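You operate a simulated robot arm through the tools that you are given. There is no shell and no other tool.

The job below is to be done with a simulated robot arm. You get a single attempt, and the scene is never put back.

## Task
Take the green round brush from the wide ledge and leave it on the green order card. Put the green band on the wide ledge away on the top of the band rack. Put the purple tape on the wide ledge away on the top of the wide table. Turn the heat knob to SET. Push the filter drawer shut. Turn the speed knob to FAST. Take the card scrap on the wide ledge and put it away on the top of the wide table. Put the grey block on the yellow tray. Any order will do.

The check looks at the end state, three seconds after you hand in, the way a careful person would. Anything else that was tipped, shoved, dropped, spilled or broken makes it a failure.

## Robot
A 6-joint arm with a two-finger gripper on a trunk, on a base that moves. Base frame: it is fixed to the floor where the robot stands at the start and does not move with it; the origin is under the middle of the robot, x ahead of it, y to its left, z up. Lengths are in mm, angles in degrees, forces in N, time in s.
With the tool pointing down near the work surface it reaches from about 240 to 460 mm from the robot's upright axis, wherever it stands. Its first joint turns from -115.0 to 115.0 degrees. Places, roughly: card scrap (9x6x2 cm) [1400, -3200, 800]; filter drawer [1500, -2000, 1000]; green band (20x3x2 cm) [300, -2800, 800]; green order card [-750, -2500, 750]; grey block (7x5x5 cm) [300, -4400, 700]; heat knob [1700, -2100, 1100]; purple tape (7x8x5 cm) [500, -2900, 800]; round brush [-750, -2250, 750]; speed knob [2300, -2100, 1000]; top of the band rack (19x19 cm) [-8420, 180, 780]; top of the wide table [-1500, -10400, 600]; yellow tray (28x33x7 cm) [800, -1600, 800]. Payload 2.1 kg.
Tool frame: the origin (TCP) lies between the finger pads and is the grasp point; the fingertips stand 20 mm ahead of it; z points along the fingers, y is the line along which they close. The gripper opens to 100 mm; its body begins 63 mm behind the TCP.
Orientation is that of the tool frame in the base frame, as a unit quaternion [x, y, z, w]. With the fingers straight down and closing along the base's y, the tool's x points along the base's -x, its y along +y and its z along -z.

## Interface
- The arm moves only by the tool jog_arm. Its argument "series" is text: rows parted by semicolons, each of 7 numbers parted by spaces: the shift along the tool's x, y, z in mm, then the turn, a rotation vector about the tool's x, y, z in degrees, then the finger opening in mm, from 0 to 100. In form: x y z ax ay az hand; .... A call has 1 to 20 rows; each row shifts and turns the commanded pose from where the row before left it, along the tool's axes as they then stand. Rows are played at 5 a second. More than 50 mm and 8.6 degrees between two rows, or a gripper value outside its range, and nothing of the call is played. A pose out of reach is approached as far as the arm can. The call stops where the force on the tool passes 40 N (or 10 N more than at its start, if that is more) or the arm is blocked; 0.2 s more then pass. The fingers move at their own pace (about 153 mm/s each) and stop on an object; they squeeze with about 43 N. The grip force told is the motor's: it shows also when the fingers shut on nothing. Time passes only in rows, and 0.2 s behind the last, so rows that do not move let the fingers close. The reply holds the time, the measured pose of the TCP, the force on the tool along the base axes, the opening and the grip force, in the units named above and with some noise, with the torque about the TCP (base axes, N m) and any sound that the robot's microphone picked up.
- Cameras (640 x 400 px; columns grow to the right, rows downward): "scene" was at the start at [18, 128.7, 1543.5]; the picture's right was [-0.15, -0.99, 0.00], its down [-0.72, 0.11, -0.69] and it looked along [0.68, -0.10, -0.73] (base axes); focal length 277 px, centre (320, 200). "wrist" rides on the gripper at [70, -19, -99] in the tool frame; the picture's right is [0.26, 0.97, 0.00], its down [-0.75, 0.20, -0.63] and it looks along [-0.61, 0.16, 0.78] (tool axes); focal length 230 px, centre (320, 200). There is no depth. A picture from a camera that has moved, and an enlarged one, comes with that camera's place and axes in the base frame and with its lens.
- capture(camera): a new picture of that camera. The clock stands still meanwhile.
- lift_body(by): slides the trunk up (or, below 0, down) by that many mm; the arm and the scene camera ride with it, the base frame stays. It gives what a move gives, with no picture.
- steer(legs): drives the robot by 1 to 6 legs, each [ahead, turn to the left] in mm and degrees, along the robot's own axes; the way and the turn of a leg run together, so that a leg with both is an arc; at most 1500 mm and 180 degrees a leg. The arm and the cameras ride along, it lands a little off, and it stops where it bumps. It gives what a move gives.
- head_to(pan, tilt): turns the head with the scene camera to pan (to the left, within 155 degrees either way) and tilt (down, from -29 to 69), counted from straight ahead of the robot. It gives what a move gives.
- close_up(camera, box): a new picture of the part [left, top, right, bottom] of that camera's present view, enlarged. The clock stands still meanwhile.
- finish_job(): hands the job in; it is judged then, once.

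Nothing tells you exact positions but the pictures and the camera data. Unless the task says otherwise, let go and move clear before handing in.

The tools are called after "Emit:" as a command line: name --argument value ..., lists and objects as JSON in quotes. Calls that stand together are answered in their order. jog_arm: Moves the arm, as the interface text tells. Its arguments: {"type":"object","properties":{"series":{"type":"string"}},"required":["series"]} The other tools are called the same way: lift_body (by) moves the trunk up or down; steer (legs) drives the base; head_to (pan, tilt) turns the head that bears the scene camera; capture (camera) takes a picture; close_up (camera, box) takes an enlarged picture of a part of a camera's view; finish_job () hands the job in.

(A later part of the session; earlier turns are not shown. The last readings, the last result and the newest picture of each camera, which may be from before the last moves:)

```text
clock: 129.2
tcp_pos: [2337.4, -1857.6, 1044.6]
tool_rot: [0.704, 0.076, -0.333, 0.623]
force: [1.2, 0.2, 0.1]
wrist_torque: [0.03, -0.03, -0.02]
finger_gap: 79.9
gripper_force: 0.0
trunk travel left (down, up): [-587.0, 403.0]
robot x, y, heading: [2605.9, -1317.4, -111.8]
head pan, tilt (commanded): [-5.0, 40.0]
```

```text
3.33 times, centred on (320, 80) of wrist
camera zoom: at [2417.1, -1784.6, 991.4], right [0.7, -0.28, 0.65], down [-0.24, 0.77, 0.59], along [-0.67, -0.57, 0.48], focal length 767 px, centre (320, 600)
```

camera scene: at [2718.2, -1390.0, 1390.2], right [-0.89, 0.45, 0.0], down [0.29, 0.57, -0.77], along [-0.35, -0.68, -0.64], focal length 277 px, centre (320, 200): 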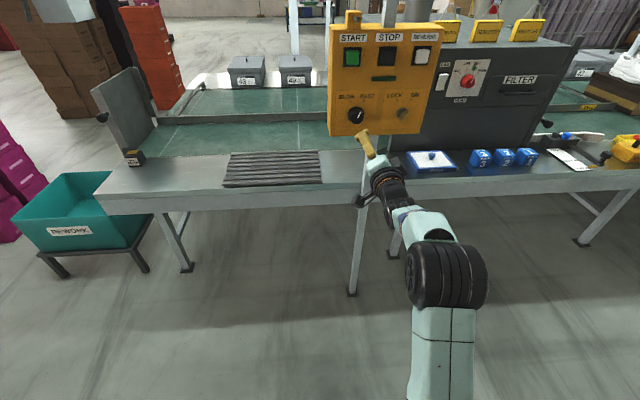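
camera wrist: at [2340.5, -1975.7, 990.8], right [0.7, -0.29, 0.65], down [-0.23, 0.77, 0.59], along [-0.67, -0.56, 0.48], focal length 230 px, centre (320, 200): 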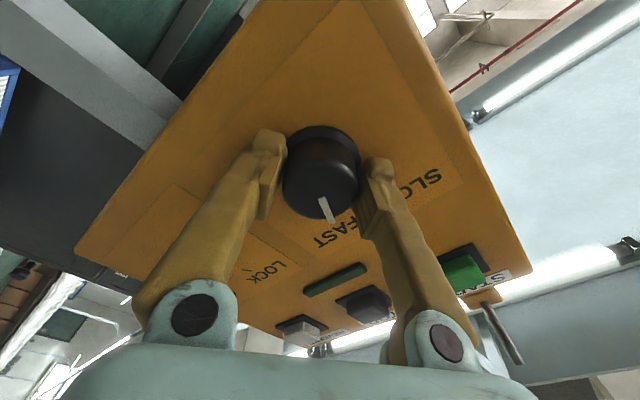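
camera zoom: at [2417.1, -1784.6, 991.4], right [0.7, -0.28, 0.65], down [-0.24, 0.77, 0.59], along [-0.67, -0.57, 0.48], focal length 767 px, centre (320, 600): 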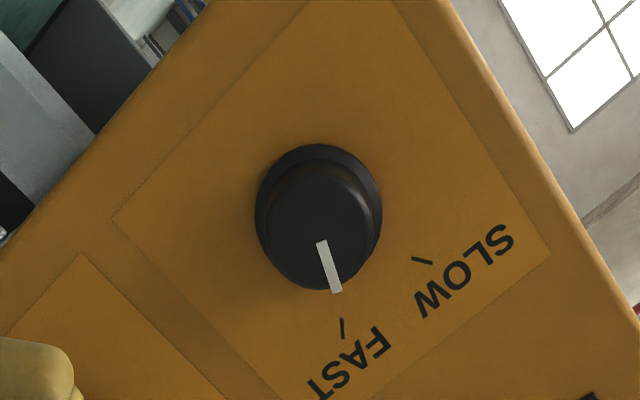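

The pointer seems a few degrees short of FAST. I'll zoom in more to measure precisely.

Emit:
close_up --camera "scene" --box '[340, 94, 380, 124]'

Emit:
close_up --camera "wrist" --box '[295, 45, 355, 95]'

```text
13.33 times, centred on (360, 109) of scene
camera zoom: at [2718.2, -1390.0, 1390.2], right [-0.89, 0.45, 0.0], down [0.29, 0.57, -0.77], along [-0.35, -0.68, -0.64], focal length 3690 px, centre (-213, 1413)
```

zoom: 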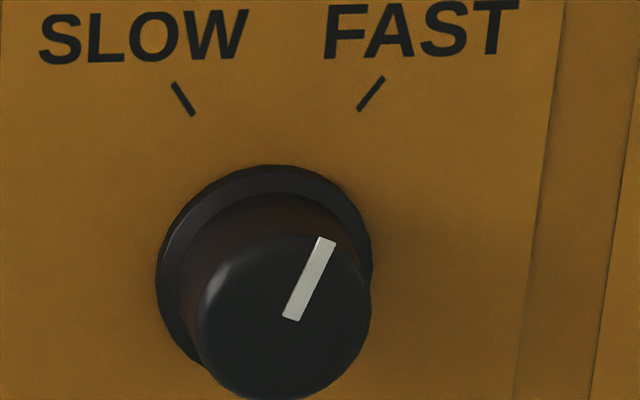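

```text
8.00 times, centred on (325, 70) of wrist
camera zoom: at [2417.1, -1784.6, 991.4], right [0.7, -0.28, 0.65], down [-0.24, 0.77, 0.59], along [-0.67, -0.57, 0.48], focal length 1841 px, centre (280, 1240)
```

zoom: 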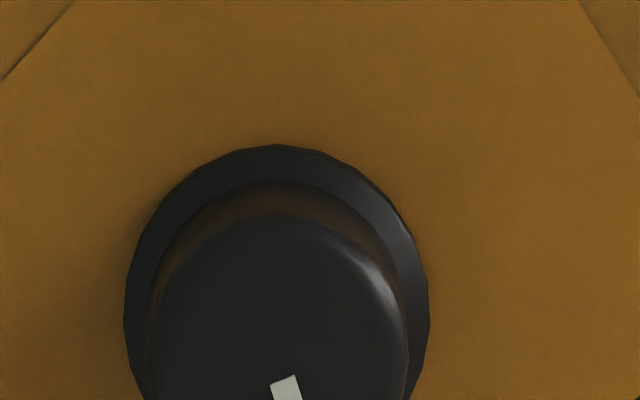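

The pointer is about 12–13° short of FAST. I'll go back in, regrip and turn that much more.

Emit:
steer --legs '[[150, 0]]'

Emit:
capture --camera "wrist"

Emit:
close_up --camera "wrist" --box '[240, 40, 440, 190]'

```text
clock: 130.6
tcp_pos: [2281.7, -1995.3, 1045.6]
tool_rot: [0.704, 0.077, -0.333, 0.622]
force: [-0.3, -0.2, 0.3]
wrist_torque: [0.01, 0.0, 0.0]
finger_gap: 80.1
gripper_force: 0.1
trunk travel left (down, up): [-587.0, 403.0]
robot x, y, heading: [2549.2, -1452.7, -111.9]
head pan, tilt (commanded): [-5.0, 40.0]
```

```text
taken
camera wrist: at [2361.5, -1921.8, 990.9], right [0.7, -0.29, 0.65], down [-0.24, 0.77, 0.59], along [-0.67, -0.57, 0.47], focal length 230 px, centre (320, 200)
```

wrist: 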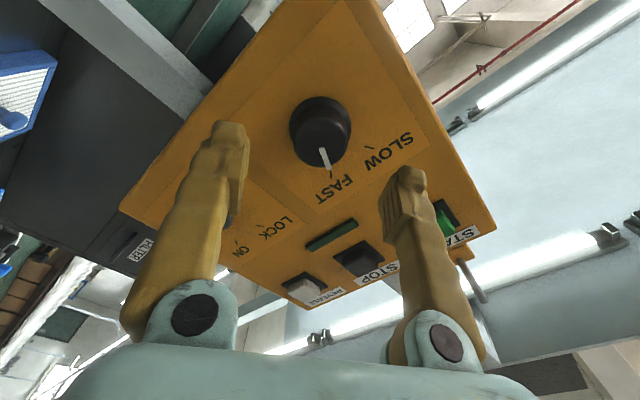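

```text
2.67 times, centred on (340, 115) of wrist
camera zoom: at [2361.5, -1921.8, 990.9], right [0.7, -0.29, 0.65], down [-0.24, 0.77, 0.59], along [-0.67, -0.57, 0.47], focal length 614 px, centre (267, 427)
```

zoom: 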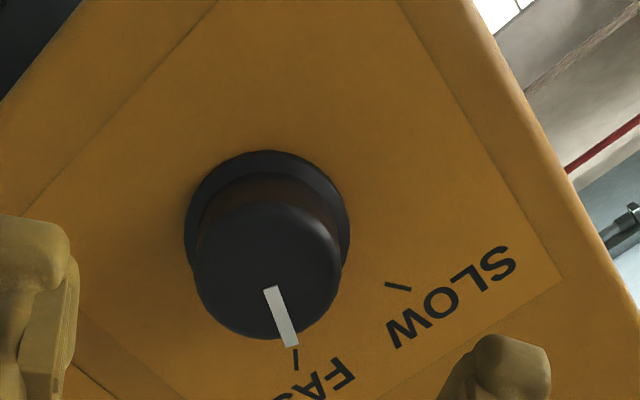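

Still aligned. Advance, grip, turn 13°, release and back off.

Emit:
jog_arm --series "0 0 18 0 0 0 80; 0 0 18 0 0 0 80; 0 0 16 0 0 0 80; 0 0 0 0 0 0 30; 0 0 0 0 0 0 30; 0 0 0 0 0 0 30; 0 0 0 0 0 6.5 30; 0 0 0 0 0 6.5 30; 0 0 0 0 0 0 30"

Emit:
jog_arm --series "0 0 0 0 0 0 80; 0 0 0 0 0 0 80; 0 0 -15 0 0 0 80; 0 0 -20 0 0 0 80; 0 0 -20 0 0 0 80; 0 0 0 0 0 0 80"

Emit:
steer --legs '[[-170, 0]]'

Emit:
close_up --camera "scene" --box '[335, 90, 383, 126]'

```text
clock: 132.6
tcp_pos: [2263.0, -2043.9, 1044.9]
tool_rot: [0.708, -0.004, -0.26, 0.657]
force: [-3.2, -6.2, 6.1]
wrist_torque: [-0.1, 0.02, -0.04]
finger_gap: 39.5
gripper_force: 44.7
trunk travel left (down, up): [-587.0, 403.0]
robot x, y, heading: [2551.1, -1455.2, -111.8]
head pan, tilt (commanded): [-5.0, 40.0]
```

```text
clock: 134.0
tcp_pos: [2282.2, -1992.0, 1046.0]
tool_rot: [0.708, -0.002, -0.261, 0.656]
force: [0.4, 0.4, -0.4]
wrist_torque: [0.0, 0.0, 0.02]
finger_gap: 80.1
gripper_force: 0.0
trunk travel left (down, up): [-587.0, 403.0]
robot x, y, heading: [2548.8, -1454.3, -111.9]
head pan, tilt (commanded): [-5.0, 40.0]
```

```text
clock: 135.4
tcp_pos: [2347.9, -1834.3, 1045.8]
tool_rot: [0.708, -0.003, -0.261, 0.656]
force: [-0.2, 0.1, -0.5]
wrist_torque: [0.0, -0.01, -0.01]
finger_gap: 80.2
gripper_force: 0.1
trunk travel left (down, up): [-587.0, 403.0]
robot x, y, heading: [2613.0, -1300.0, -111.9]
head pan, tilt (commanded): [-5.0, 40.0]
```

```text
11.11 times, centred on (359, 108) of scene
camera zoom: at [2726.9, -1368.3, 1390.2], right [-0.89, 0.45, 0.0], down [0.29, 0.57, -0.77], along [-0.35, -0.68, -0.64], focal length 3075 px, centre (-113, 1222)
```

zoom: 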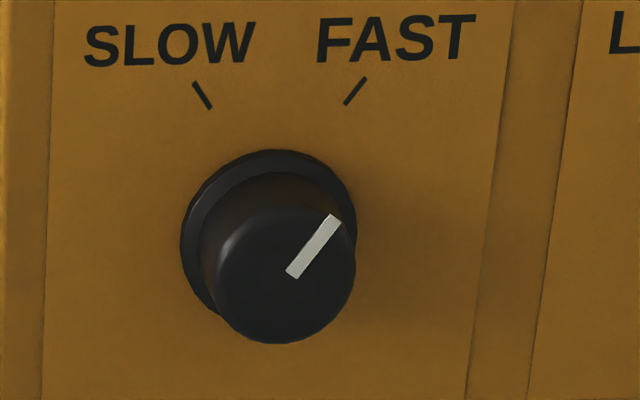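

The pointer is now parallel to the FAST tick. I'll re-check the heat knob from here too.

Emit:
close_up --camera "scene" --box '[430, 50, 510, 110]'

Emit:
head_to --pan 60 --tilt 25

Emit:
capture --camera "scene"

Emit:
head_to --pan 15 --tilt 15

Emit:
capture --camera "scene"

```text
6.67 times, centred on (470, 80) of scene
camera zoom: at [2726.9, -1368.3, 1390.2], right [-0.89, 0.45, 0.0], down [0.29, 0.57, -0.77], along [-0.35, -0.68, -0.64], focal length 1845 px, centre (-680, 1000)
```

zoom: 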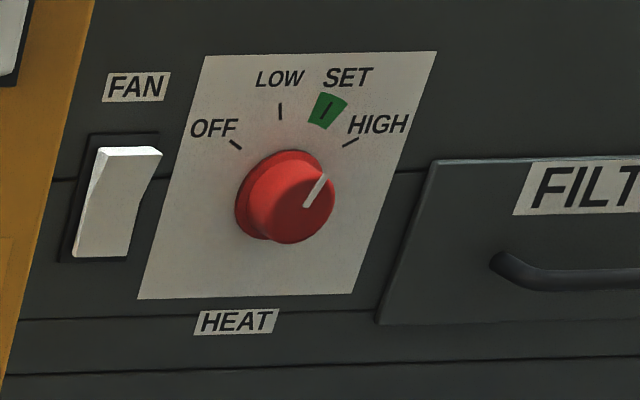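

```text
clock: 136.8
tcp_pos: [2347.5, -1834.2, 1045.4]
tool_rot: [0.708, -0.002, -0.26, 0.656]
force: [0.5, -0.2, -0.6]
wrist_torque: [-0.05, 0.0, 0.01]
finger_gap: 79.8
gripper_force: 0.0
trunk travel left (down, up): [-587.0, 403.0]
robot x, y, heading: [2614.2, -1297.5, -111.7]
head pan, tilt (commanded): [60.0, 25.0]
```

```text
taken
camera scene: at [2821.9, -1365.8, 1413.5], right [-0.79, -0.62, 0.0], down [-0.26, 0.33, -0.91], along [0.56, -0.71, -0.42], focal length 277 px, centre (320, 200)
```

scene: 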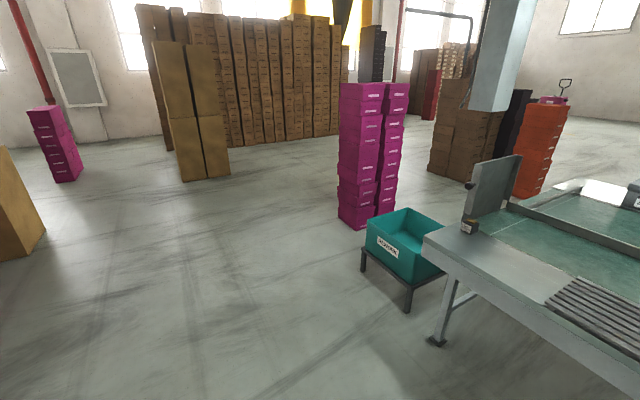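

```text
clock: 137.9
tcp_pos: [2347.0, -1833.7, 1046.0]
tool_rot: [0.709, -0.003, -0.261, 0.656]
force: [-0.7, -0.4, 0.3]
wrist_torque: [0.02, 0.01, 0.03]
finger_gap: 79.8
gripper_force: 0.1
trunk travel left (down, up): [-587.0, 403.0]
robot x, y, heading: [2616.3, -1299.0, -111.9]
head pan, tilt (commanded): [15.0, 15.0]
```

```text
taken
camera scene: at [2754.0, -1385.9, 1429.7], right [-0.99, 0.12, 0.0], down [0.03, 0.26, -0.97], along [-0.12, -0.96, -0.26], focal length 277 px, centre (320, 200)
```

scene: 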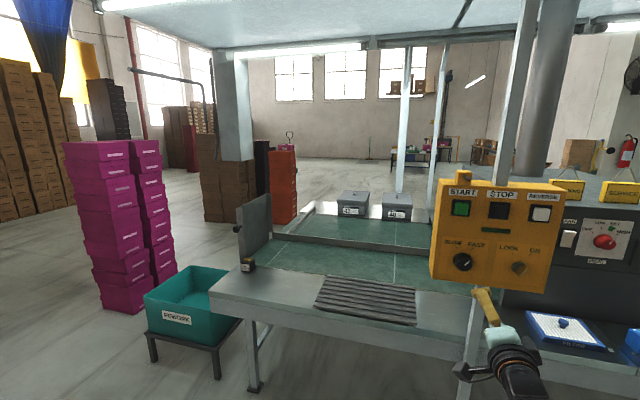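

Both knobs and the drawer are right. Next is the far side of the line via its left end; first I'll bring the arm back to a compact tool-down travel pose.

Emit:
jog_arm --series "0 0 0 0 0 -8 80; 0 0 0 0 0 -8 80; 0 0 0 0 0 -8 80; 0 0 0 0 0 -8 80; 0 0 0 0 0 -8 80; 0 0 0 0 0 -8 80; 0 0 0 0 0 -8 80; 0 0 0 0 0 -8 80; 0 0 0 0 0 -5 80; 0 0 -40 0 8 0 80; 5.6 0 -39.6 0 8 0 80; 11 0 -38.5 0 8 0 80; 36.5 0 16.3 0 8 0 80; 33.9 0 21.2 0 8 0 80; 30.6 0 25.7 0 6 0 80; 27.8 0 28.8 0 0 0 80"

Emit:
jog_arm --series "14.4 0 -13.9 0 8 0 80; 16.2 0 -11.8 0 8 0 80; 17.7 0 -9.4 0 8 0 80; 18.8 0 -6.8 0 8 0 80; 19.6 0 -4.2 0 8 0 80; 20 0 -1.4 0 4 0 80; 0 0 0 0 0 0 80"

```text
clock: 141.3
tcp_pos: [2389.2, -1722.4, 886.2]
tool_rot: [0.768, 0.522, -0.31, 0.206]
force: [-0.4, -0.3, -0.2]
wrist_torque: [-0.03, 0.02, 0.0]
finger_gap: 79.8
gripper_force: 0.1
trunk travel left (down, up): [-587.0, 403.0]
robot x, y, heading: [2615.9, -1297.3, -111.7]
head pan, tilt (commanded): [15.0, 15.0]
```

```text
clock: 142.9
tcp_pos: [2435.7, -1610.9, 886.3]
tool_rot: [0.828, 0.56, 0.0, -0.004]
force: [-0.5, 0.1, 0.1]
wrist_torque: [-0.02, -0.02, -0.01]
finger_gap: 80.1
gripper_force: 0.2
trunk travel left (down, up): [-587.0, 403.0]
robot x, y, heading: [2614.4, -1299.9, -112.2]
head pan, tilt (commanded): [15.0, 15.0]
```

Tool is down and compact. I'll raise the trunk, drive along to the line's left end, and survey the passage.

Emit:
lift_body --by 400

Emit:
steer --legs '[[0, 89], [1300, 0]]'

Emit:
head_to --pan -70 --tilt 25

Emit:
capture --camera "scene"

Emit:
head_to --pan -25 --tilt 25

Emit:
capture --camera "scene"

```text
clock: 146.7
tcp_pos: [2436.1, -1610.1, 1286.2]
tool_rot: [0.828, 0.561, 0.0, -0.005]
force: [0.1, -0.3, 0.7]
wrist_torque: [0.03, -0.04, 0.01]
finger_gap: 79.9
gripper_force: 0.1
trunk travel left (down, up): [-987.0, 3.0]
robot x, y, heading: [2618.4, -1295.2, -111.8]
head pan, tilt (commanded): [15.0, 15.0]
```

```text
clock: 157.1
tcp_pos: [4136.5, -1998.3, 1285.5]
tool_rot: [0.196, 0.981, -0.003, -0.001]
force: [1.0, -0.6, 0.3]
wrist_torque: [0.02, 0.0, -0.02]
finger_gap: 80.2
gripper_force: 0.1
trunk travel left (down, up): [-987.0, 3.0]
robot x, y, heading: [3823.3, -1815.8, -22.7]
head pan, tilt (commanded): [15.0, 15.0]
```

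```text
clock: 158.7
tcp_pos: [4137.3, -1998.7, 1286.9]
tool_rot: [0.195, 0.981, -0.003, -0.002]
force: [0.7, -0.8, -0.8]
wrist_torque: [0.03, -0.02, 0.0]
finger_gap: 80.1
gripper_force: 0.2
trunk travel left (down, up): [-987.0, 3.0]
robot x, y, heading: [3825.6, -1819.0, -22.5]
head pan, tilt (commanded): [-70.0, 25.0]
```

```text
taken
camera scene: at [3819.3, -1756.1, 1813.5], right [-1.0, 0.05, 0.0], down [0.02, 0.42, -0.91], along [-0.04, -0.91, -0.42], focal length 277 px, centre (320, 200)
```

scene: 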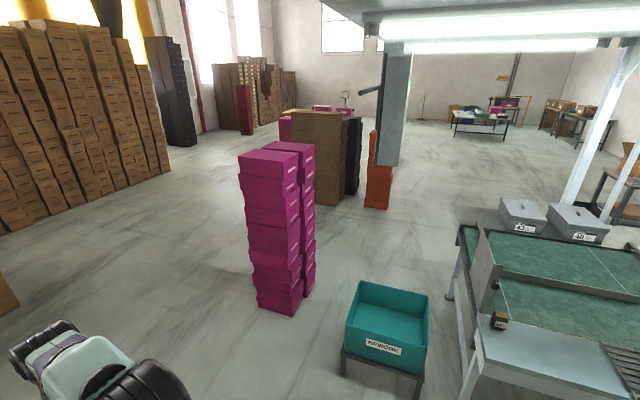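

```text
clock: 159.8
tcp_pos: [4137.4, -1999.6, 1286.2]
tool_rot: [0.195, 0.981, -0.003, -0.002]
force: [-0.2, -0.9, 0.3]
wrist_torque: [-0.01, -0.03, -0.04]
finger_gap: 79.8
gripper_force: 0.1
trunk travel left (down, up): [-987.0, 3.0]
robot x, y, heading: [3822.1, -1818.8, -22.6]
head pan, tilt (commanded): [-25.0, 25.0]
```

```text
taken
camera scene: at [3885.2, -1732.2, 1813.5], right [-0.74, -0.67, 0.0], down [-0.28, 0.31, -0.91], along [0.61, -0.67, -0.42], focal length 277 px, centre (320, 200)
```

scene: 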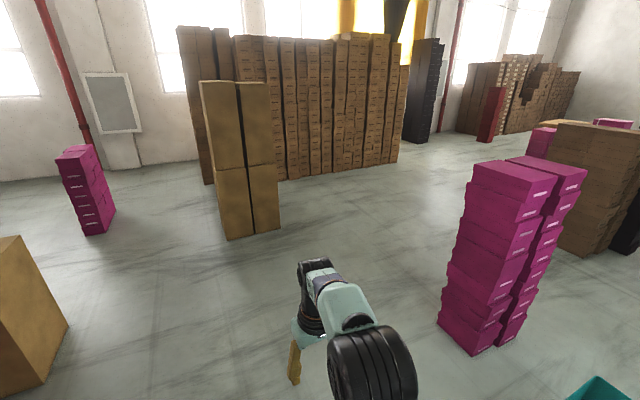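

I've mapped the passage: bin and magenta stack crowd the table end, but there's wide space outside the stack (x > 4300). I'll go round outside it in stages.

Emit:
steer --legs '[[0, -20], [900, 0], [850, 0], [0, -68]]'

Emit:
head_to --pan -20 --tilt 25

Emit:
capture --camera "scene"

```text
clock: 172.7
tcp_pos: [4973.4, -3299.0, 1286.3]
tool_rot: [0.812, 0.583, 0.0, -0.005]
force: [-0.1, -0.1, 0.0]
wrist_torque: [0.02, 0.02, 0.04]
finger_gap: 79.8
gripper_force: 0.0
trunk travel left (down, up): [-987.0, 3.0]
robot x, y, heading: [5130.5, -2974.4, -108.3]
head pan, tilt (commanded): [-25.0, 25.0]
```

```text
clock: 173.4
tcp_pos: [4973.2, -3298.2, 1285.3]
tool_rot: [0.812, 0.584, 0.0, -0.004]
force: [-0.7, -0.2, -0.2]
wrist_torque: [-0.01, 0.04, 0.0]
finger_gap: 80.1
gripper_force: 0.1
trunk travel left (down, up): [-987.0, 3.0]
robot x, y, heading: [5133.4, -2973.3, -109.1]
head pan, tilt (commanded): [-20.0, 25.0]
```

```text
taken
camera scene: at [5227.2, -3035.4, 1813.5], right [-0.78, 0.63, 0.0], down [0.26, 0.33, -0.91], along [-0.57, -0.71, -0.42], focal length 277 px, centre (320, 200)
```

scene: 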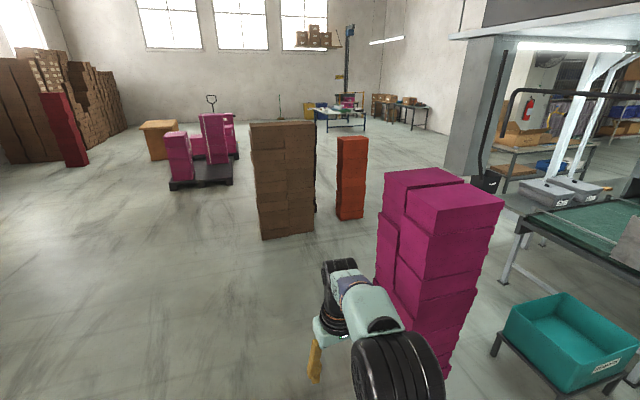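

The far side corridor (d≈2700–3700) looks clear between the line and the stacks. I'll continue along the normal direction and then turn to face down the corridor.

Emit:
steer --legs '[[0, -3], [1100, 0], [1065, 0], [0, -88]]'

Emit:
head_to --pan -10 --tilt 25

Emit:
capture --camera "scene"

```text
clock: 188.2
tcp_pos: [4036.4, -4851.1, 1285.8]
tool_rot: [0.99, -0.138, 0.002, -0.004]
force: [0.0, 0.7, 0.3]
wrist_torque: [0.0, 0.03, -0.03]
finger_gap: 80.0
gripper_force: 0.1
trunk travel left (down, up): [-987.0, 3.0]
robot x, y, heading: [4365.9, -4995.1, 164.0]
head pan, tilt (commanded): [-20.0, 25.0]
```

```text
clock: 188.9
tcp_pos: [4037.1, -4852.3, 1284.9]
tool_rot: [0.99, -0.138, 0.003, -0.004]
force: [-0.9, -0.5, 1.0]
wrist_torque: [0.02, -0.03, 0.0]
finger_gap: 79.8
gripper_force: 0.1
trunk travel left (down, up): [-987.0, 3.0]
robot x, y, heading: [4364.8, -4997.6, 164.0]
head pan, tilt (commanded): [-10.0, 25.0]
```

```text
taken
camera scene: at [4301.5, -5107.3, 1813.5], right [0.44, 0.9, 0.0], down [0.38, -0.19, -0.91], along [-0.81, 0.4, -0.42], focal length 277 px, centre (320, 200)
```

scene: 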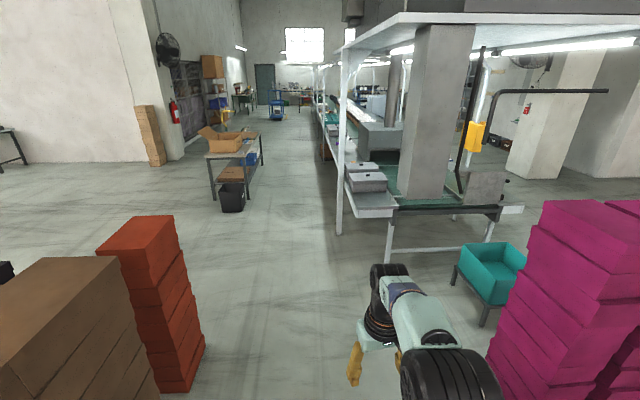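

The corridor on the far side is open: posts at d≈2680 on the right, the shoe table at d≈3900 on the left. I'll drive down it toward the card scrap.

Emit:
steer --legs '[[0, -4], [1500, 0], [1400, 0]]'

Emit:
head_to --pan -45 --tilt 35

Emit:
capture --camera "scene"

Emit:
head_to --pan 30 --tilt 20

Emit:
capture --camera "scene"

```text
clock: 203.3
tcp_pos: [1349.1, -3806.6, 1286.2]
tool_rot: [0.983, -0.184, 0.002, -0.003]
force: [0.7, -0.6, -0.5]
wrist_torque: [-0.01, -0.02, -0.01]
finger_gap: 80.0
gripper_force: 0.0
trunk travel left (down, up): [-987.0, 3.0]
robot x, y, heading: [1660.5, -3980.2, 158.5]
head pan, tilt (commanded): [-10.0, 25.0]
```

```text
clock: 204.3
tcp_pos: [1347.2, -3807.4, 1286.4]
tool_rot: [0.983, -0.183, 0.002, -0.004]
force: [-0.3, -0.6, -0.8]
wrist_torque: [-0.02, -0.02, 0.02]
finger_gap: 79.7
gripper_force: 0.1
trunk travel left (down, up): [-987.0, 3.0]
robot x, y, heading: [1662.6, -3981.3, 158.8]
head pan, tilt (commanded): [-45.0, 35.0]
```

```text
taken
camera scene: at [1631.3, -4053.5, 1797.7], right [0.92, 0.4, 0.0], down [0.23, -0.52, -0.82], along [-0.33, 0.75, -0.57], focal length 277 px, centre (320, 200)
```

scene: 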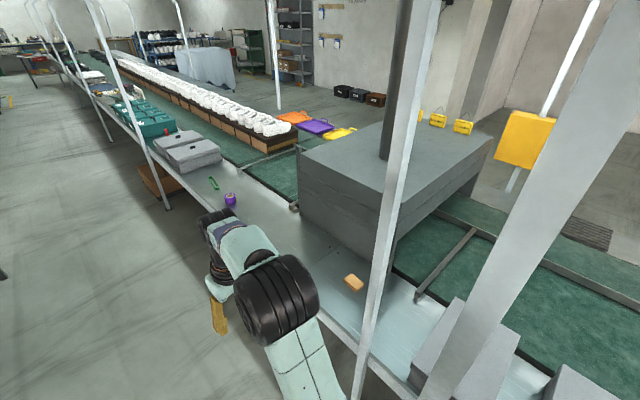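

```text
clock: 205.8
tcp_pos: [1347.1, -3807.6, 1286.1]
tool_rot: [0.983, -0.184, 0.003, -0.004]
force: [0.4, 0.3, 1.1]
wrist_torque: [0.01, 0.01, -0.02]
finger_gap: 80.0
gripper_force: 0.0
trunk travel left (down, up): [-987.0, 3.0]
robot x, y, heading: [1659.8, -3981.6, 158.4]
head pan, tilt (commanded): [30.0, 20.0]
```

```text
taken
camera scene: at [1574.8, -4148.0, 1821.6], right [-0.15, 0.99, 0.0], down [0.34, 0.05, -0.94], along [-0.93, -0.14, -0.34], focal length 277 px, centre (320, 200)
```

scene: 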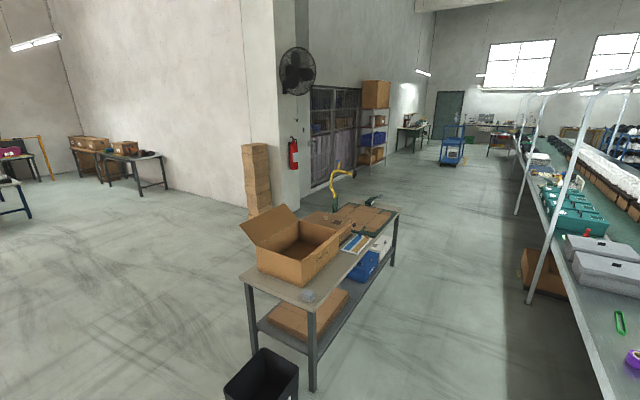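

I can see the scrap, tape, band, and the grey block at the near end of the shoe table. Before working close to the ledge I want to see my own base footprint, so I'll tilt the wrist camera back toward it.

Emit:
jog_arm --series "0 0 0 0 8 0 80; 0 0 0 0 8 0 80; 0 0 0 0 8 0 80; 0 0 0 0 0 0 80"

Emit:
capture --camera "wrist"

```text
clock: 206.8
tcp_pos: [1347.0, -3806.7, 1286.1]
tool_rot: [0.961, -0.18, 0.207, 0.036]
force: [0.0, 0.1, 0.3]
wrist_torque: [-0.02, -0.02, -0.03]
finger_gap: 80.3
gripper_force: 0.0
trunk travel left (down, up): [-987.0, 3.0]
robot x, y, heading: [1662.4, -3984.1, 158.7]
head pan, tilt (commanded): [30.0, 20.0]
```

```text
taken
camera wrist: at [1374.9, -3799.6, 1404.8], right [-0.13, -0.99, 0.1], down [-0.95, 0.15, 0.26], along [-0.28, -0.06, -0.96], focal length 230 px, centre (320, 200)
```

wrist: 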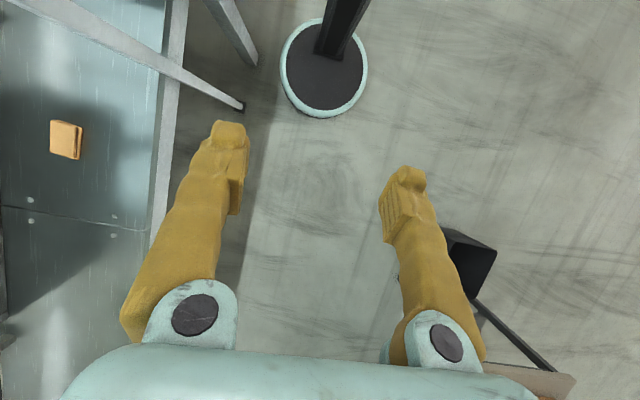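

My floor base is a disc of roughly 225 mm radius with a column, so I can get close to the ledge; posts stand at s≈2777 and 3010. I'll level the tool, drive to the scrap and face the ledge.

Emit:
jog_arm --series "0 0 0 0 -8 0 80; 0 0 0 0 -8 0 80; 0 0 0 0 -8 0 80; 0 0 0 0 0 0 80"

Emit:
steer --legs '[[492, 0], [0, -90]]'

Emit:
head_to --pan 0 --tilt 45

Emit:
capture --camera "scene"

Emit:
capture --camera "wrist"

```text
clock: 207.8
tcp_pos: [1345.8, -3805.4, 1285.4]
tool_rot: [0.983, -0.183, 0.001, -0.003]
force: [0.1, 0.1, -0.4]
wrist_torque: [-0.04, -0.04, -0.02]
finger_gap: 80.2
gripper_force: 0.1
trunk travel left (down, up): [-987.0, 3.0]
robot x, y, heading: [1662.4, -3983.2, 158.5]
head pan, tilt (commanded): [30.0, 20.0]
```

```text
clock: 214.5
tcp_pos: [1379.8, -3488.5, 1286.0]
tool_rot: [-0.562, 0.827, -0.004, 0.001]
force: [0.1, -0.5, 0.4]
wrist_torque: [-0.05, 0.02, 0.0]
finger_gap: 79.9
gripper_force: 0.1
trunk travel left (down, up): [-987.0, 3.0]
robot x, y, heading: [1204.3, -3806.4, 68.6]
head pan, tilt (commanded): [30.0, 20.0]
```

```text
clock: 215.5
tcp_pos: [1381.3, -3489.1, 1285.7]
tool_rot: [-0.562, 0.827, -0.003, 0.001]
force: [-0.6, 0.7, 0.0]
wrist_torque: [0.01, -0.01, 0.01]
finger_gap: 79.9
gripper_force: 0.0
trunk travel left (down, up): [-987.0, 3.0]
robot x, y, heading: [1204.9, -3803.1, 68.5]
head pan, tilt (commanded): [0.0, 45.0]
```

```text
taken
camera scene: at [1079.0, -3731.2, 1783.0], right [0.93, -0.37, 0.0], down [-0.26, -0.66, -0.71], along [0.26, 0.66, -0.71], focal length 277 px, centre (320, 200)
```

scene: 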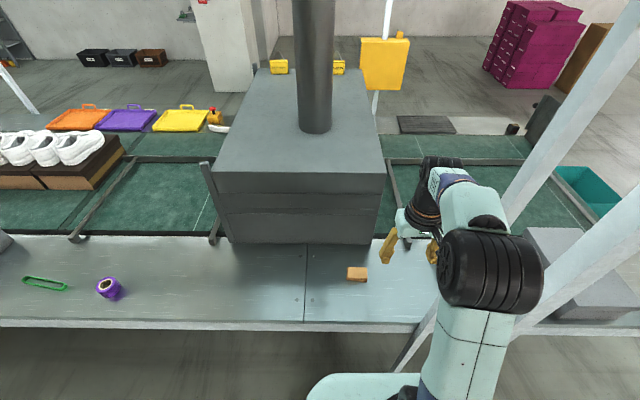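

```text
taken
camera wrist: at [1370.9, -3561.6, 1385.6], right [-0.99, 0.12, -0.01], down [0.09, 0.77, 0.63], along [0.08, 0.62, -0.78], focal length 230 px, centre (320, 200)
```

wrist: 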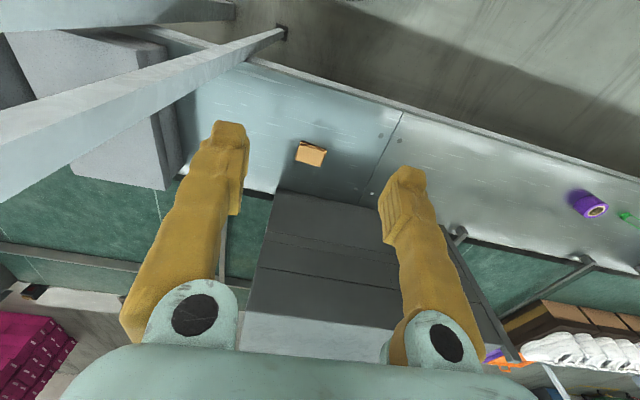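

Scrap triangulates to about (1439, −3233, 755), lying with its long side along the ledge. I'll move in, turn the wrist 90° so the fingers close across its short side, and lower partway.

Emit:
steer --legs '[[190, 0]]'

Emit:
jog_arm --series "-35 21 0 0 0 8.2 90; -35 21 0 0 0 8.2 90; 0 0 0 0 0 8.2 90; 0 0 0 0 0 8.2 90; 0 0 0 0 0 8.2 90; 0 0 0 0 0 8.2 90; 0 0 0 0 0 8.2 90; 0 0 0 0 0 8.2 90; 0 0 0 0 0 8.2 90; 0 0 0 0 0 8.2 90; 0 0 0 0 0 8 90; 0 0 40 0 0 0 90; 0 0 40 0 0 0 90; 0 0 40 0 0 0 90; 0 0 40 0 0 0 90; 0 0 0 0 0 0 90"

Emit:
capture --camera "scene"

Emit:
capture --camera "wrist"

```text
clock: 217.1
tcp_pos: [1450.2, -3315.0, 1287.9]
tool_rot: [-0.561, 0.828, -0.003, 0.002]
force: [0.0, 0.0, -0.1]
wrist_torque: [0.04, 0.0, 0.02]
finger_gap: 80.0
gripper_force: 0.1
trunk travel left (down, up): [-987.0, 3.0]
robot x, y, heading: [1278.4, -3625.2, 68.8]
head pan, tilt (commanded): [0.0, 45.0]
```

```text
clock: 220.4
tcp_pos: [1441.6, -3230.7, 1124.1]
tool_rot: [0.188, 0.982, -0.002, 0.004]
force: [0.9, -1.0, -0.2]
wrist_torque: [0.0, 0.01, 0.01]
finger_gap: 89.9
gripper_force: 0.2
trunk travel left (down, up): [-987.0, 3.0]
robot x, y, heading: [1271.9, -3625.2, 68.3]
head pan, tilt (commanded): [0.0, 45.0]
```

```text
taken
camera scene: at [1150.2, -3552.4, 1782.9], right [0.93, -0.37, 0.0], down [-0.26, -0.66, -0.71], along [0.26, 0.66, -0.71], focal length 277 px, centre (320, 200)
```

scene: 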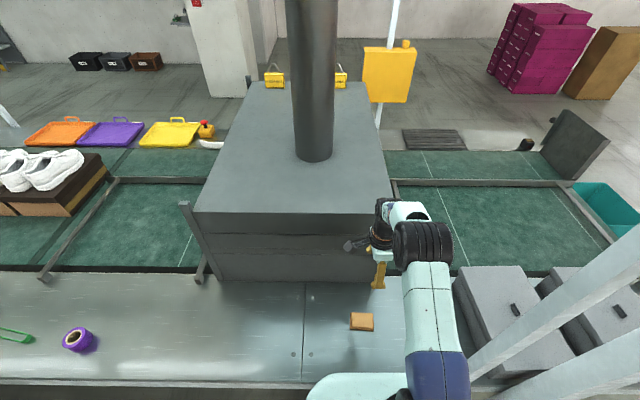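

```text
taken
camera wrist: at [1370.3, -3223.1, 1223.2], right [0.12, 0.99, 0.0], down [0.77, -0.09, 0.63], along [0.63, -0.08, -0.77], focal length 230 px, centre (320, 200)
```

wrist: 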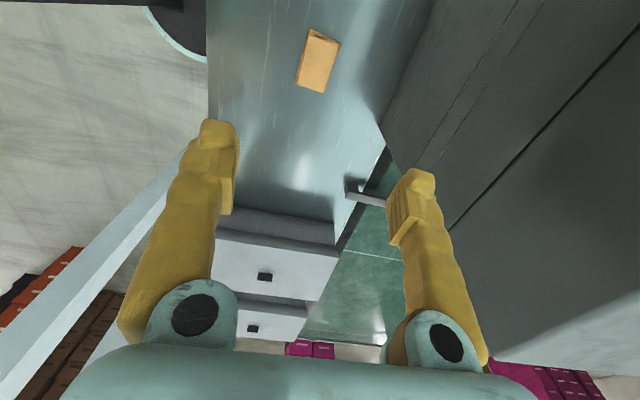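

The gripper is over the scrap with its fingers across the short side. I'll lower the trunk 250 mm, fine-centre and check.

Emit:
lift_body --by -250

Emit:
jog_arm --series "3 -5 25 0 0 0 90; 0 0 25 0 0 0 90; 0 0 0 0 0 0 90"

Emit:
capture --camera "wrist"

Emit:
capture --camera "scene"

```text
clock: 223.0
tcp_pos: [1443.8, -3230.8, 875.3]
tool_rot: [0.188, 0.982, -0.003, 0.004]
force: [0.6, -0.7, 0.8]
wrist_torque: [-0.03, 0.03, 0.02]
finger_gap: 89.7
gripper_force: 0.0
trunk travel left (down, up): [-737.0, 253.0]
robot x, y, heading: [1275.1, -3623.8, 68.2]
head pan, tilt (commanded): [0.0, 45.0]
```

```text
clock: 223.8
tcp_pos: [1436.9, -3234.6, 825.8]
tool_rot: [0.189, 0.982, -0.002, 0.004]
force: [0.7, -0.2, -0.3]
wrist_torque: [-0.01, -0.01, -0.02]
finger_gap: 89.8
gripper_force: 0.0
trunk travel left (down, up): [-737.0, 253.0]
robot x, y, heading: [1269.8, -3623.8, 68.3]
head pan, tilt (commanded): [0.0, 45.0]
```

```text
taken
camera wrist: at [1365.2, -3227.7, 924.8], right [0.12, 0.99, 0.0], down [0.77, -0.09, 0.63], along [0.63, -0.08, -0.77], focal length 230 px, centre (320, 200)
```

wrist: 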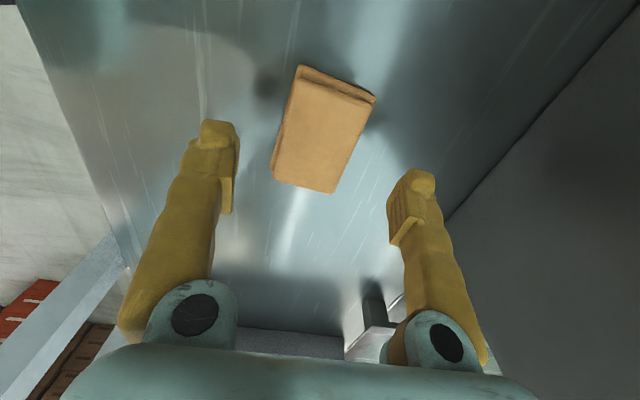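

```text
taken
camera scene: at [1150.2, -3552.5, 1532.9], right [0.93, -0.37, 0.0], down [-0.26, -0.66, -0.71], along [0.26, 0.66, -0.71], focal length 277 px, centre (320, 200)
```

scene: 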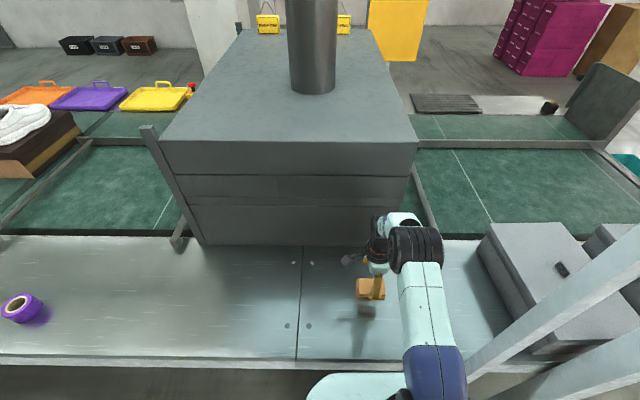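

Well centred. I'll descend with small steps and watch the force.

Emit:
jog_arm --series "0 0 20 0 0 0 90; 0 0 20 0 0 0 90; 0 0 15 0 0 0 90; 0 0 0 0 0 0 90"

Emit:
capture --camera "wrist"

Emit:
close_up --camera "scene" --box '[300, 220, 440, 340]'

```text
clock: 224.8
tcp_pos: [1438.0, -3235.4, 770.5]
tool_rot: [0.188, 0.982, -0.002, 0.003]
force: [-1.3, 0.0, -0.6]
wrist_torque: [-0.01, 0.04, -0.02]
finger_gap: 90.0
gripper_force: 0.0
trunk travel left (down, up): [-737.0, 253.0]
robot x, y, heading: [1275.5, -3625.8, 68.6]
head pan, tilt (commanded): [0.0, 45.0]
```

```text
taken
camera wrist: at [1366.3, -3227.4, 869.3], right [0.12, 0.99, 0.0], down [0.77, -0.09, 0.63], along [0.63, -0.08, -0.77], focal length 230 px, centre (320, 200)
```

wrist: 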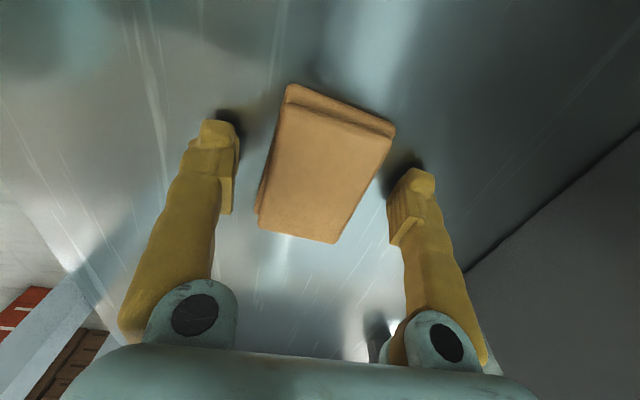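

```text
3.33 times, centred on (370, 280) of scene
camera zoom: at [1150.2, -3552.3, 1532.9], right [0.93, -0.37, 0.0], down [-0.26, -0.66, -0.71], along [0.26, 0.66, -0.71], focal length 922 px, centre (153, -67)
```

zoom: 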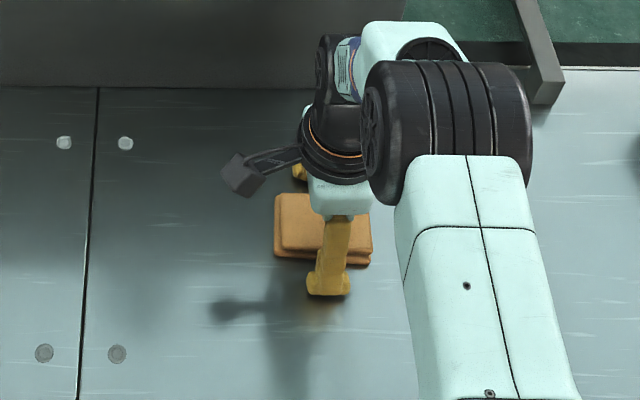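

Fingers straddle it. Continue down in 4 mm steps, then close.

Emit:
jog_arm --series "0 0 4 0 0 0 90; 0 0 4 0 0 0 90; 0 0 4 0 0 0 90; 0 0 0 0 0 0 90"

Emit:
capture --camera "wrist"

```text
clock: 225.4
tcp_pos: [1440.2, -3232.4, 767.2]
tool_rot: [0.188, 0.982, 0.005, 0.004]
force: [-0.5, -0.6, 25.2]
wrist_torque: [-1.23, 0.55, -0.02]
finger_gap: 94.6
gripper_force: 3.4
trunk travel left (down, up): [-737.0, 253.0]
robot x, y, heading: [1270.3, -3624.7, 68.2]
head pan, tilt (commanded): [0.0, 45.0]
stopped in row 3: the force on the tool passed its limit at 48 N (the readings are from after the stop); the commanded pose is now the measured one
```

```text
taken
camera wrist: at [1367.0, -3225.5, 866.2], right [0.12, 0.99, 0.01], down [0.77, -0.1, 0.64], along [0.63, -0.07, -0.77], focal length 230 px, centre (320, 200)
```

wrist: 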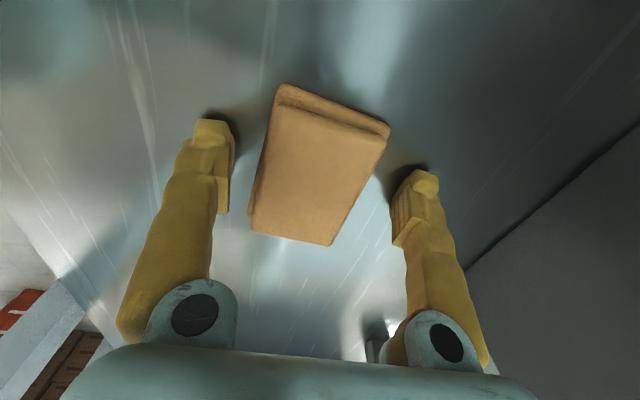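

Fingertips touched the ledge (surface ≈ 747). I'll lift 2 mm and close on the scrap.

Emit:
jog_arm --series "0 0 -2.5 0 0 0 90; 0 0 0 0 0 0 40; 0 0 0 0 0 0 40; 0 0 0 0 0 0 40; 0 0 0 0 0 0 40"

Emit:
capture --camera "wrist"

```text
clock: 226.6
tcp_pos: [1439.0, -3235.6, 770.3]
tool_rot: [0.188, 0.982, 0.006, 0.005]
force: [-3.8, -10.1, 24.2]
wrist_torque: [-0.99, 0.34, -0.1]
finger_gap: 56.8
gripper_force: 43.4
trunk travel left (down, up): [-737.0, 253.0]
robot x, y, heading: [1272.3, -3624.3, 68.5]
head pan, tilt (commanded): [0.0, 45.0]
```

```text
taken
camera wrist: at [1366.3, -3228.6, 868.8], right [0.12, 0.99, 0.01], down [0.76, -0.1, 0.64], along [0.63, -0.07, -0.77], focal length 230 px, centre (320, 200)
```

wrist: 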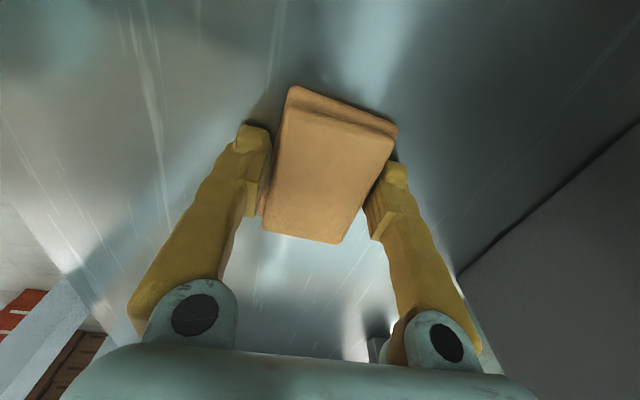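

Gripped at 57 mm. Lift and check it's held.

Emit:
jog_arm --series "0 0 -5 0 0 0 40; 0 0 -15 0 0 0 40; 0 0 -20 0 0 0 40; 0 0 -20 0 0 0 40; 0 0 -20 0 0 0 40; 0 0 0 0 0 0 40"

Emit:
capture --camera "wrist"

```text
clock: 228.0
tcp_pos: [1440.8, -3231.2, 846.8]
tool_rot: [0.189, 0.982, 0.002, 0.004]
force: [0.3, -0.2, -0.7]
wrist_torque: [0.03, -0.02, -0.02]
finger_gap: 56.2
gripper_force: 43.2
trunk travel left (down, up): [-737.0, 253.0]
robot x, y, heading: [1271.5, -3622.7, 68.3]
head pan, tilt (commanded): [0.0, 45.0]
```

```text
taken
camera wrist: at [1367.5, -3225.1, 945.8], right [0.12, 0.99, 0.0], down [0.77, -0.09, 0.64], along [0.63, -0.07, -0.77], focal length 230 px, centre (320, 200)
```

wrist: 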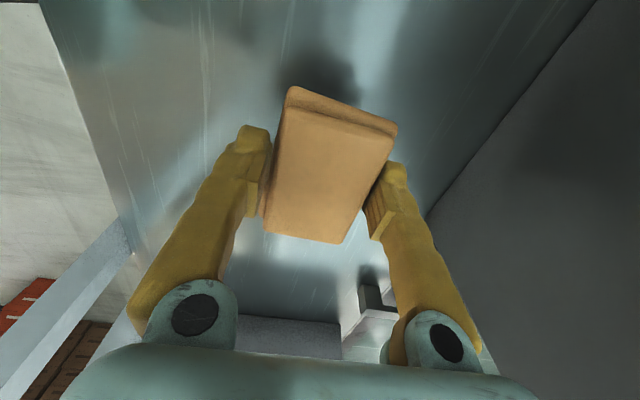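

The scrap is held securely. I'll retract, raise, back off the ledge and turn toward the wide table to survey the way.

Emit:
jog_arm --series "0 0 -30 0 0 0 40; 0 0 -30 0 0 0 40; 0 -30 0 0 0 0 40; 0 -30 0 0 0 0 40; 0 0 0 0 0 0 40"

Emit:
lift_body --by 250

Emit:
steer --legs '[[-200, 0], [0, 89], [0, 91]]'

Emit:
head_to --pan 0 --tilt 20

Emit:
capture --camera "scene"

```text
clock: 229.2
tcp_pos: [1417.1, -3289.0, 908.4]
tool_rot: [0.188, 0.982, 0.002, 0.004]
force: [0.0, 0.8, -0.5]
wrist_torque: [0.0, 0.04, 0.04]
finger_gap: 55.8
gripper_force: 42.8
trunk travel left (down, up): [-737.0, 253.0]
robot x, y, heading: [1271.8, -3623.6, 68.7]
head pan, tilt (commanded): [0.0, 45.0]
```

```text
clock: 231.8
tcp_pos: [1416.2, -3289.2, 1157.8]
tool_rot: [0.189, 0.982, 0.003, 0.005]
force: [-0.1, -0.2, -0.6]
wrist_torque: [0.0, 0.03, -0.01]
finger_gap: 55.7
gripper_force: 43.3
trunk travel left (down, up): [-987.0, 3.0]
robot x, y, heading: [1273.6, -3625.6, 68.3]
head pan, tilt (commanded): [0.0, 45.0]
```

```text
clock: 241.2
tcp_pos: [1080.5, -4155.2, 1157.4]
tool_rot: [0.988, -0.153, -0.003, 0.003]
force: [-0.2, -0.1, -0.1]
wrist_torque: [0.04, 0.03, -0.01]
finger_gap: 55.9
gripper_force: 43.0
trunk travel left (down, up): [-987.0, 3.0]
robot x, y, heading: [1198.3, -3814.9, -107.5]
head pan, tilt (commanded): [0.0, 45.0]
```

```text
clock: 242.1
tcp_pos: [1080.2, -4157.0, 1158.6]
tool_rot: [0.988, -0.152, -0.004, 0.004]
force: [-0.7, 0.1, -0.7]
wrist_torque: [-0.02, 0.0, 0.01]
finger_gap: 56.0
gripper_force: 43.0
trunk travel left (down, up): [-987.0, 3.0]
robot x, y, heading: [1198.2, -3813.2, -107.4]
head pan, tilt (commanded): [0.0, 20.0]
```

```text
taken
camera scene: at [1321.0, -3885.0, 1821.5], right [-0.95, 0.3, 0.0], down [0.1, 0.33, -0.94], along [-0.28, -0.9, -0.34], focal length 277 px, centre (320, 200)
```

scene: 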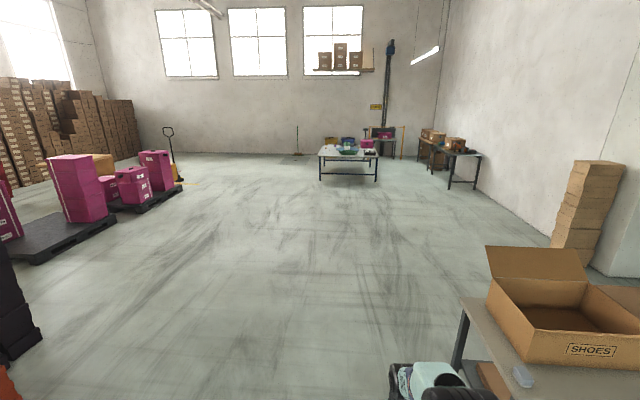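

The wide table is ahead at about d≈9500, over open floor. I'll drive there, first veering left to keep clear of the black bin by the shoe table.

Emit:
steer --legs '[[0, 5], [1500, 0], [0, -9.5], [1500, 0], [1500, 0]]'

Emit:
head_to --pan 0 --tilt 25

Emit:
capture --camera "scene"

```text
clock: 264.9
tcp_pos: [-376.5, -8435.4, 1157.3]
tool_rot: [0.983, -0.185, -0.004, 0.003]
force: [0.5, 0.0, 0.3]
wrist_torque: [0.0, 0.0, 0.01]
finger_gap: 56.1
gripper_force: 42.8
trunk travel left (down, up): [-987.0, 3.0]
robot x, y, heading: [-235.5, -8103.0, -111.4]
head pan, tilt (commanded): [0.0, 20.0]
```

```text
clock: 265.6
tcp_pos: [-375.1, -8437.3, 1158.0]
tool_rot: [0.983, -0.185, -0.004, 0.002]
force: [-0.6, -0.1, 0.6]
wrist_torque: [0.01, 0.03, -0.02]
finger_gap: 55.8
gripper_force: 43.2
trunk travel left (down, up): [-987.0, 3.0]
robot x, y, heading: [-234.8, -8098.8, -111.4]
head pan, tilt (commanded): [0.0, 25.0]
```

```text
taken
camera scene: at [-117.8, -8180.5, 1813.5], right [-0.93, 0.37, 0.0], down [0.15, 0.39, -0.91], along [-0.33, -0.84, -0.42], focal length 277 px, centre (320, 200)
```

scene: 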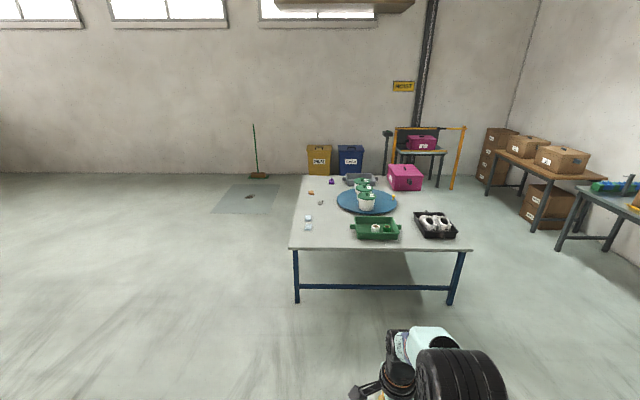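

The wide table has a turntable, trays and some small items on its left strip. I'll zoom in to find free space.

Emit:
close_up --camera "scene" --box '[280, 160, 480, 285]'

```text
3.20 times, centred on (380, 222) of scene
camera zoom: at [-117.8, -8180.5, 1813.5], right [-0.93, 0.37, 0.0], down [0.15, 0.39, -0.91], along [-0.33, -0.84, -0.42], focal length 886 px, centre (128, 128)
```

zoom: 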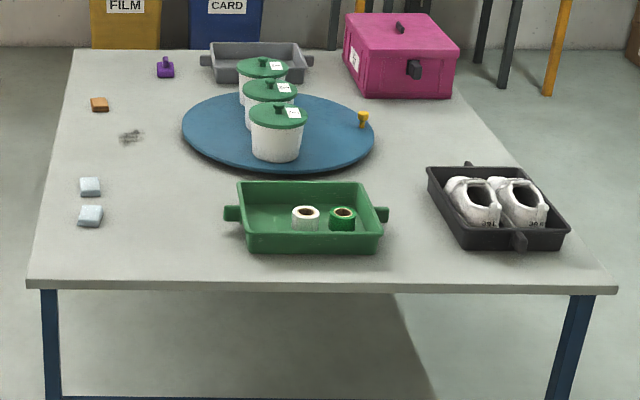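

There's free space at the front-left of the table, between its edge and the two grey blocks. I'll drive so the gripper ends above that spot.

Emit:
steer --legs '[[0, 9], [1450, 0], [0, -9.5]]'

Emit:
head_to --pan 0 --tilt 45

Emit:
capture --camera "scene"

Emit:
capture --camera "wrist"

```text
clock: 274.1
tcp_pos: [-731.6, -9848.3, 1158.7]
tool_rot: [0.979, -0.206, -0.004, 0.003]
force: [0.2, -0.3, 0.3]
wrist_torque: [0.01, -0.01, -0.01]
finger_gap: 56.3
gripper_force: 43.2
trunk travel left (down, up): [-987.0, 3.0]
robot x, y, heading: [-579.2, -9516.1, -113.9]
head pan, tilt (commanded): [0.0, 25.0]
```

```text
clock: 275.0
tcp_pos: [-733.0, -9847.7, 1157.1]
tool_rot: [0.979, -0.206, -0.004, 0.002]
force: [-1.1, 0.0, -0.7]
wrist_torque: [-0.02, 0.0, -0.03]
finger_gap: 55.9
gripper_force: 42.9
trunk travel left (down, up): [-987.0, 3.0]
robot x, y, heading: [-576.1, -9516.5, -114.0]
head pan, tilt (commanded): [0.0, 45.0]
```

```text
taken
camera scene: at [-460.0, -9593.0, 1783.0], right [-0.91, 0.4, 0.0], down [0.29, 0.65, -0.71], along [-0.29, -0.65, -0.71], focal length 277 px, centre (320, 200)
```

scene: 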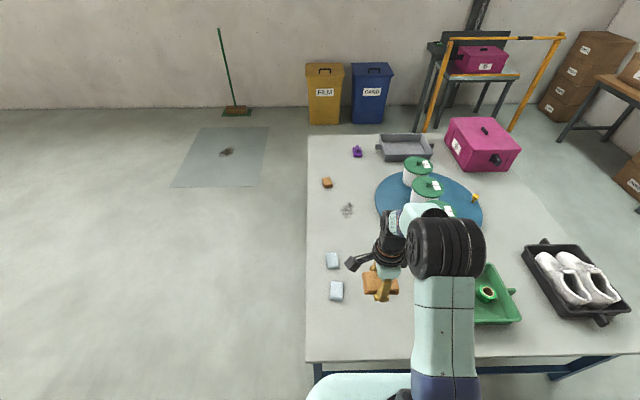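

```text
taken
camera wrist: at [-661.6, -9859.8, 1256.7], right [-0.15, -0.99, 0.0], down [-0.76, 0.12, 0.64], along [-0.63, 0.09, -0.77], focal length 230 px, centre (320, 200)
```

wrist: 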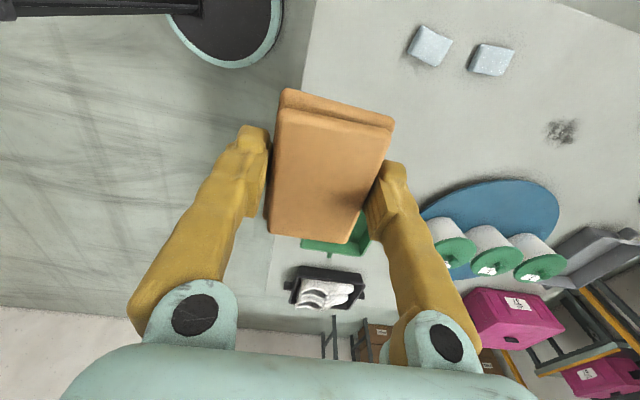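

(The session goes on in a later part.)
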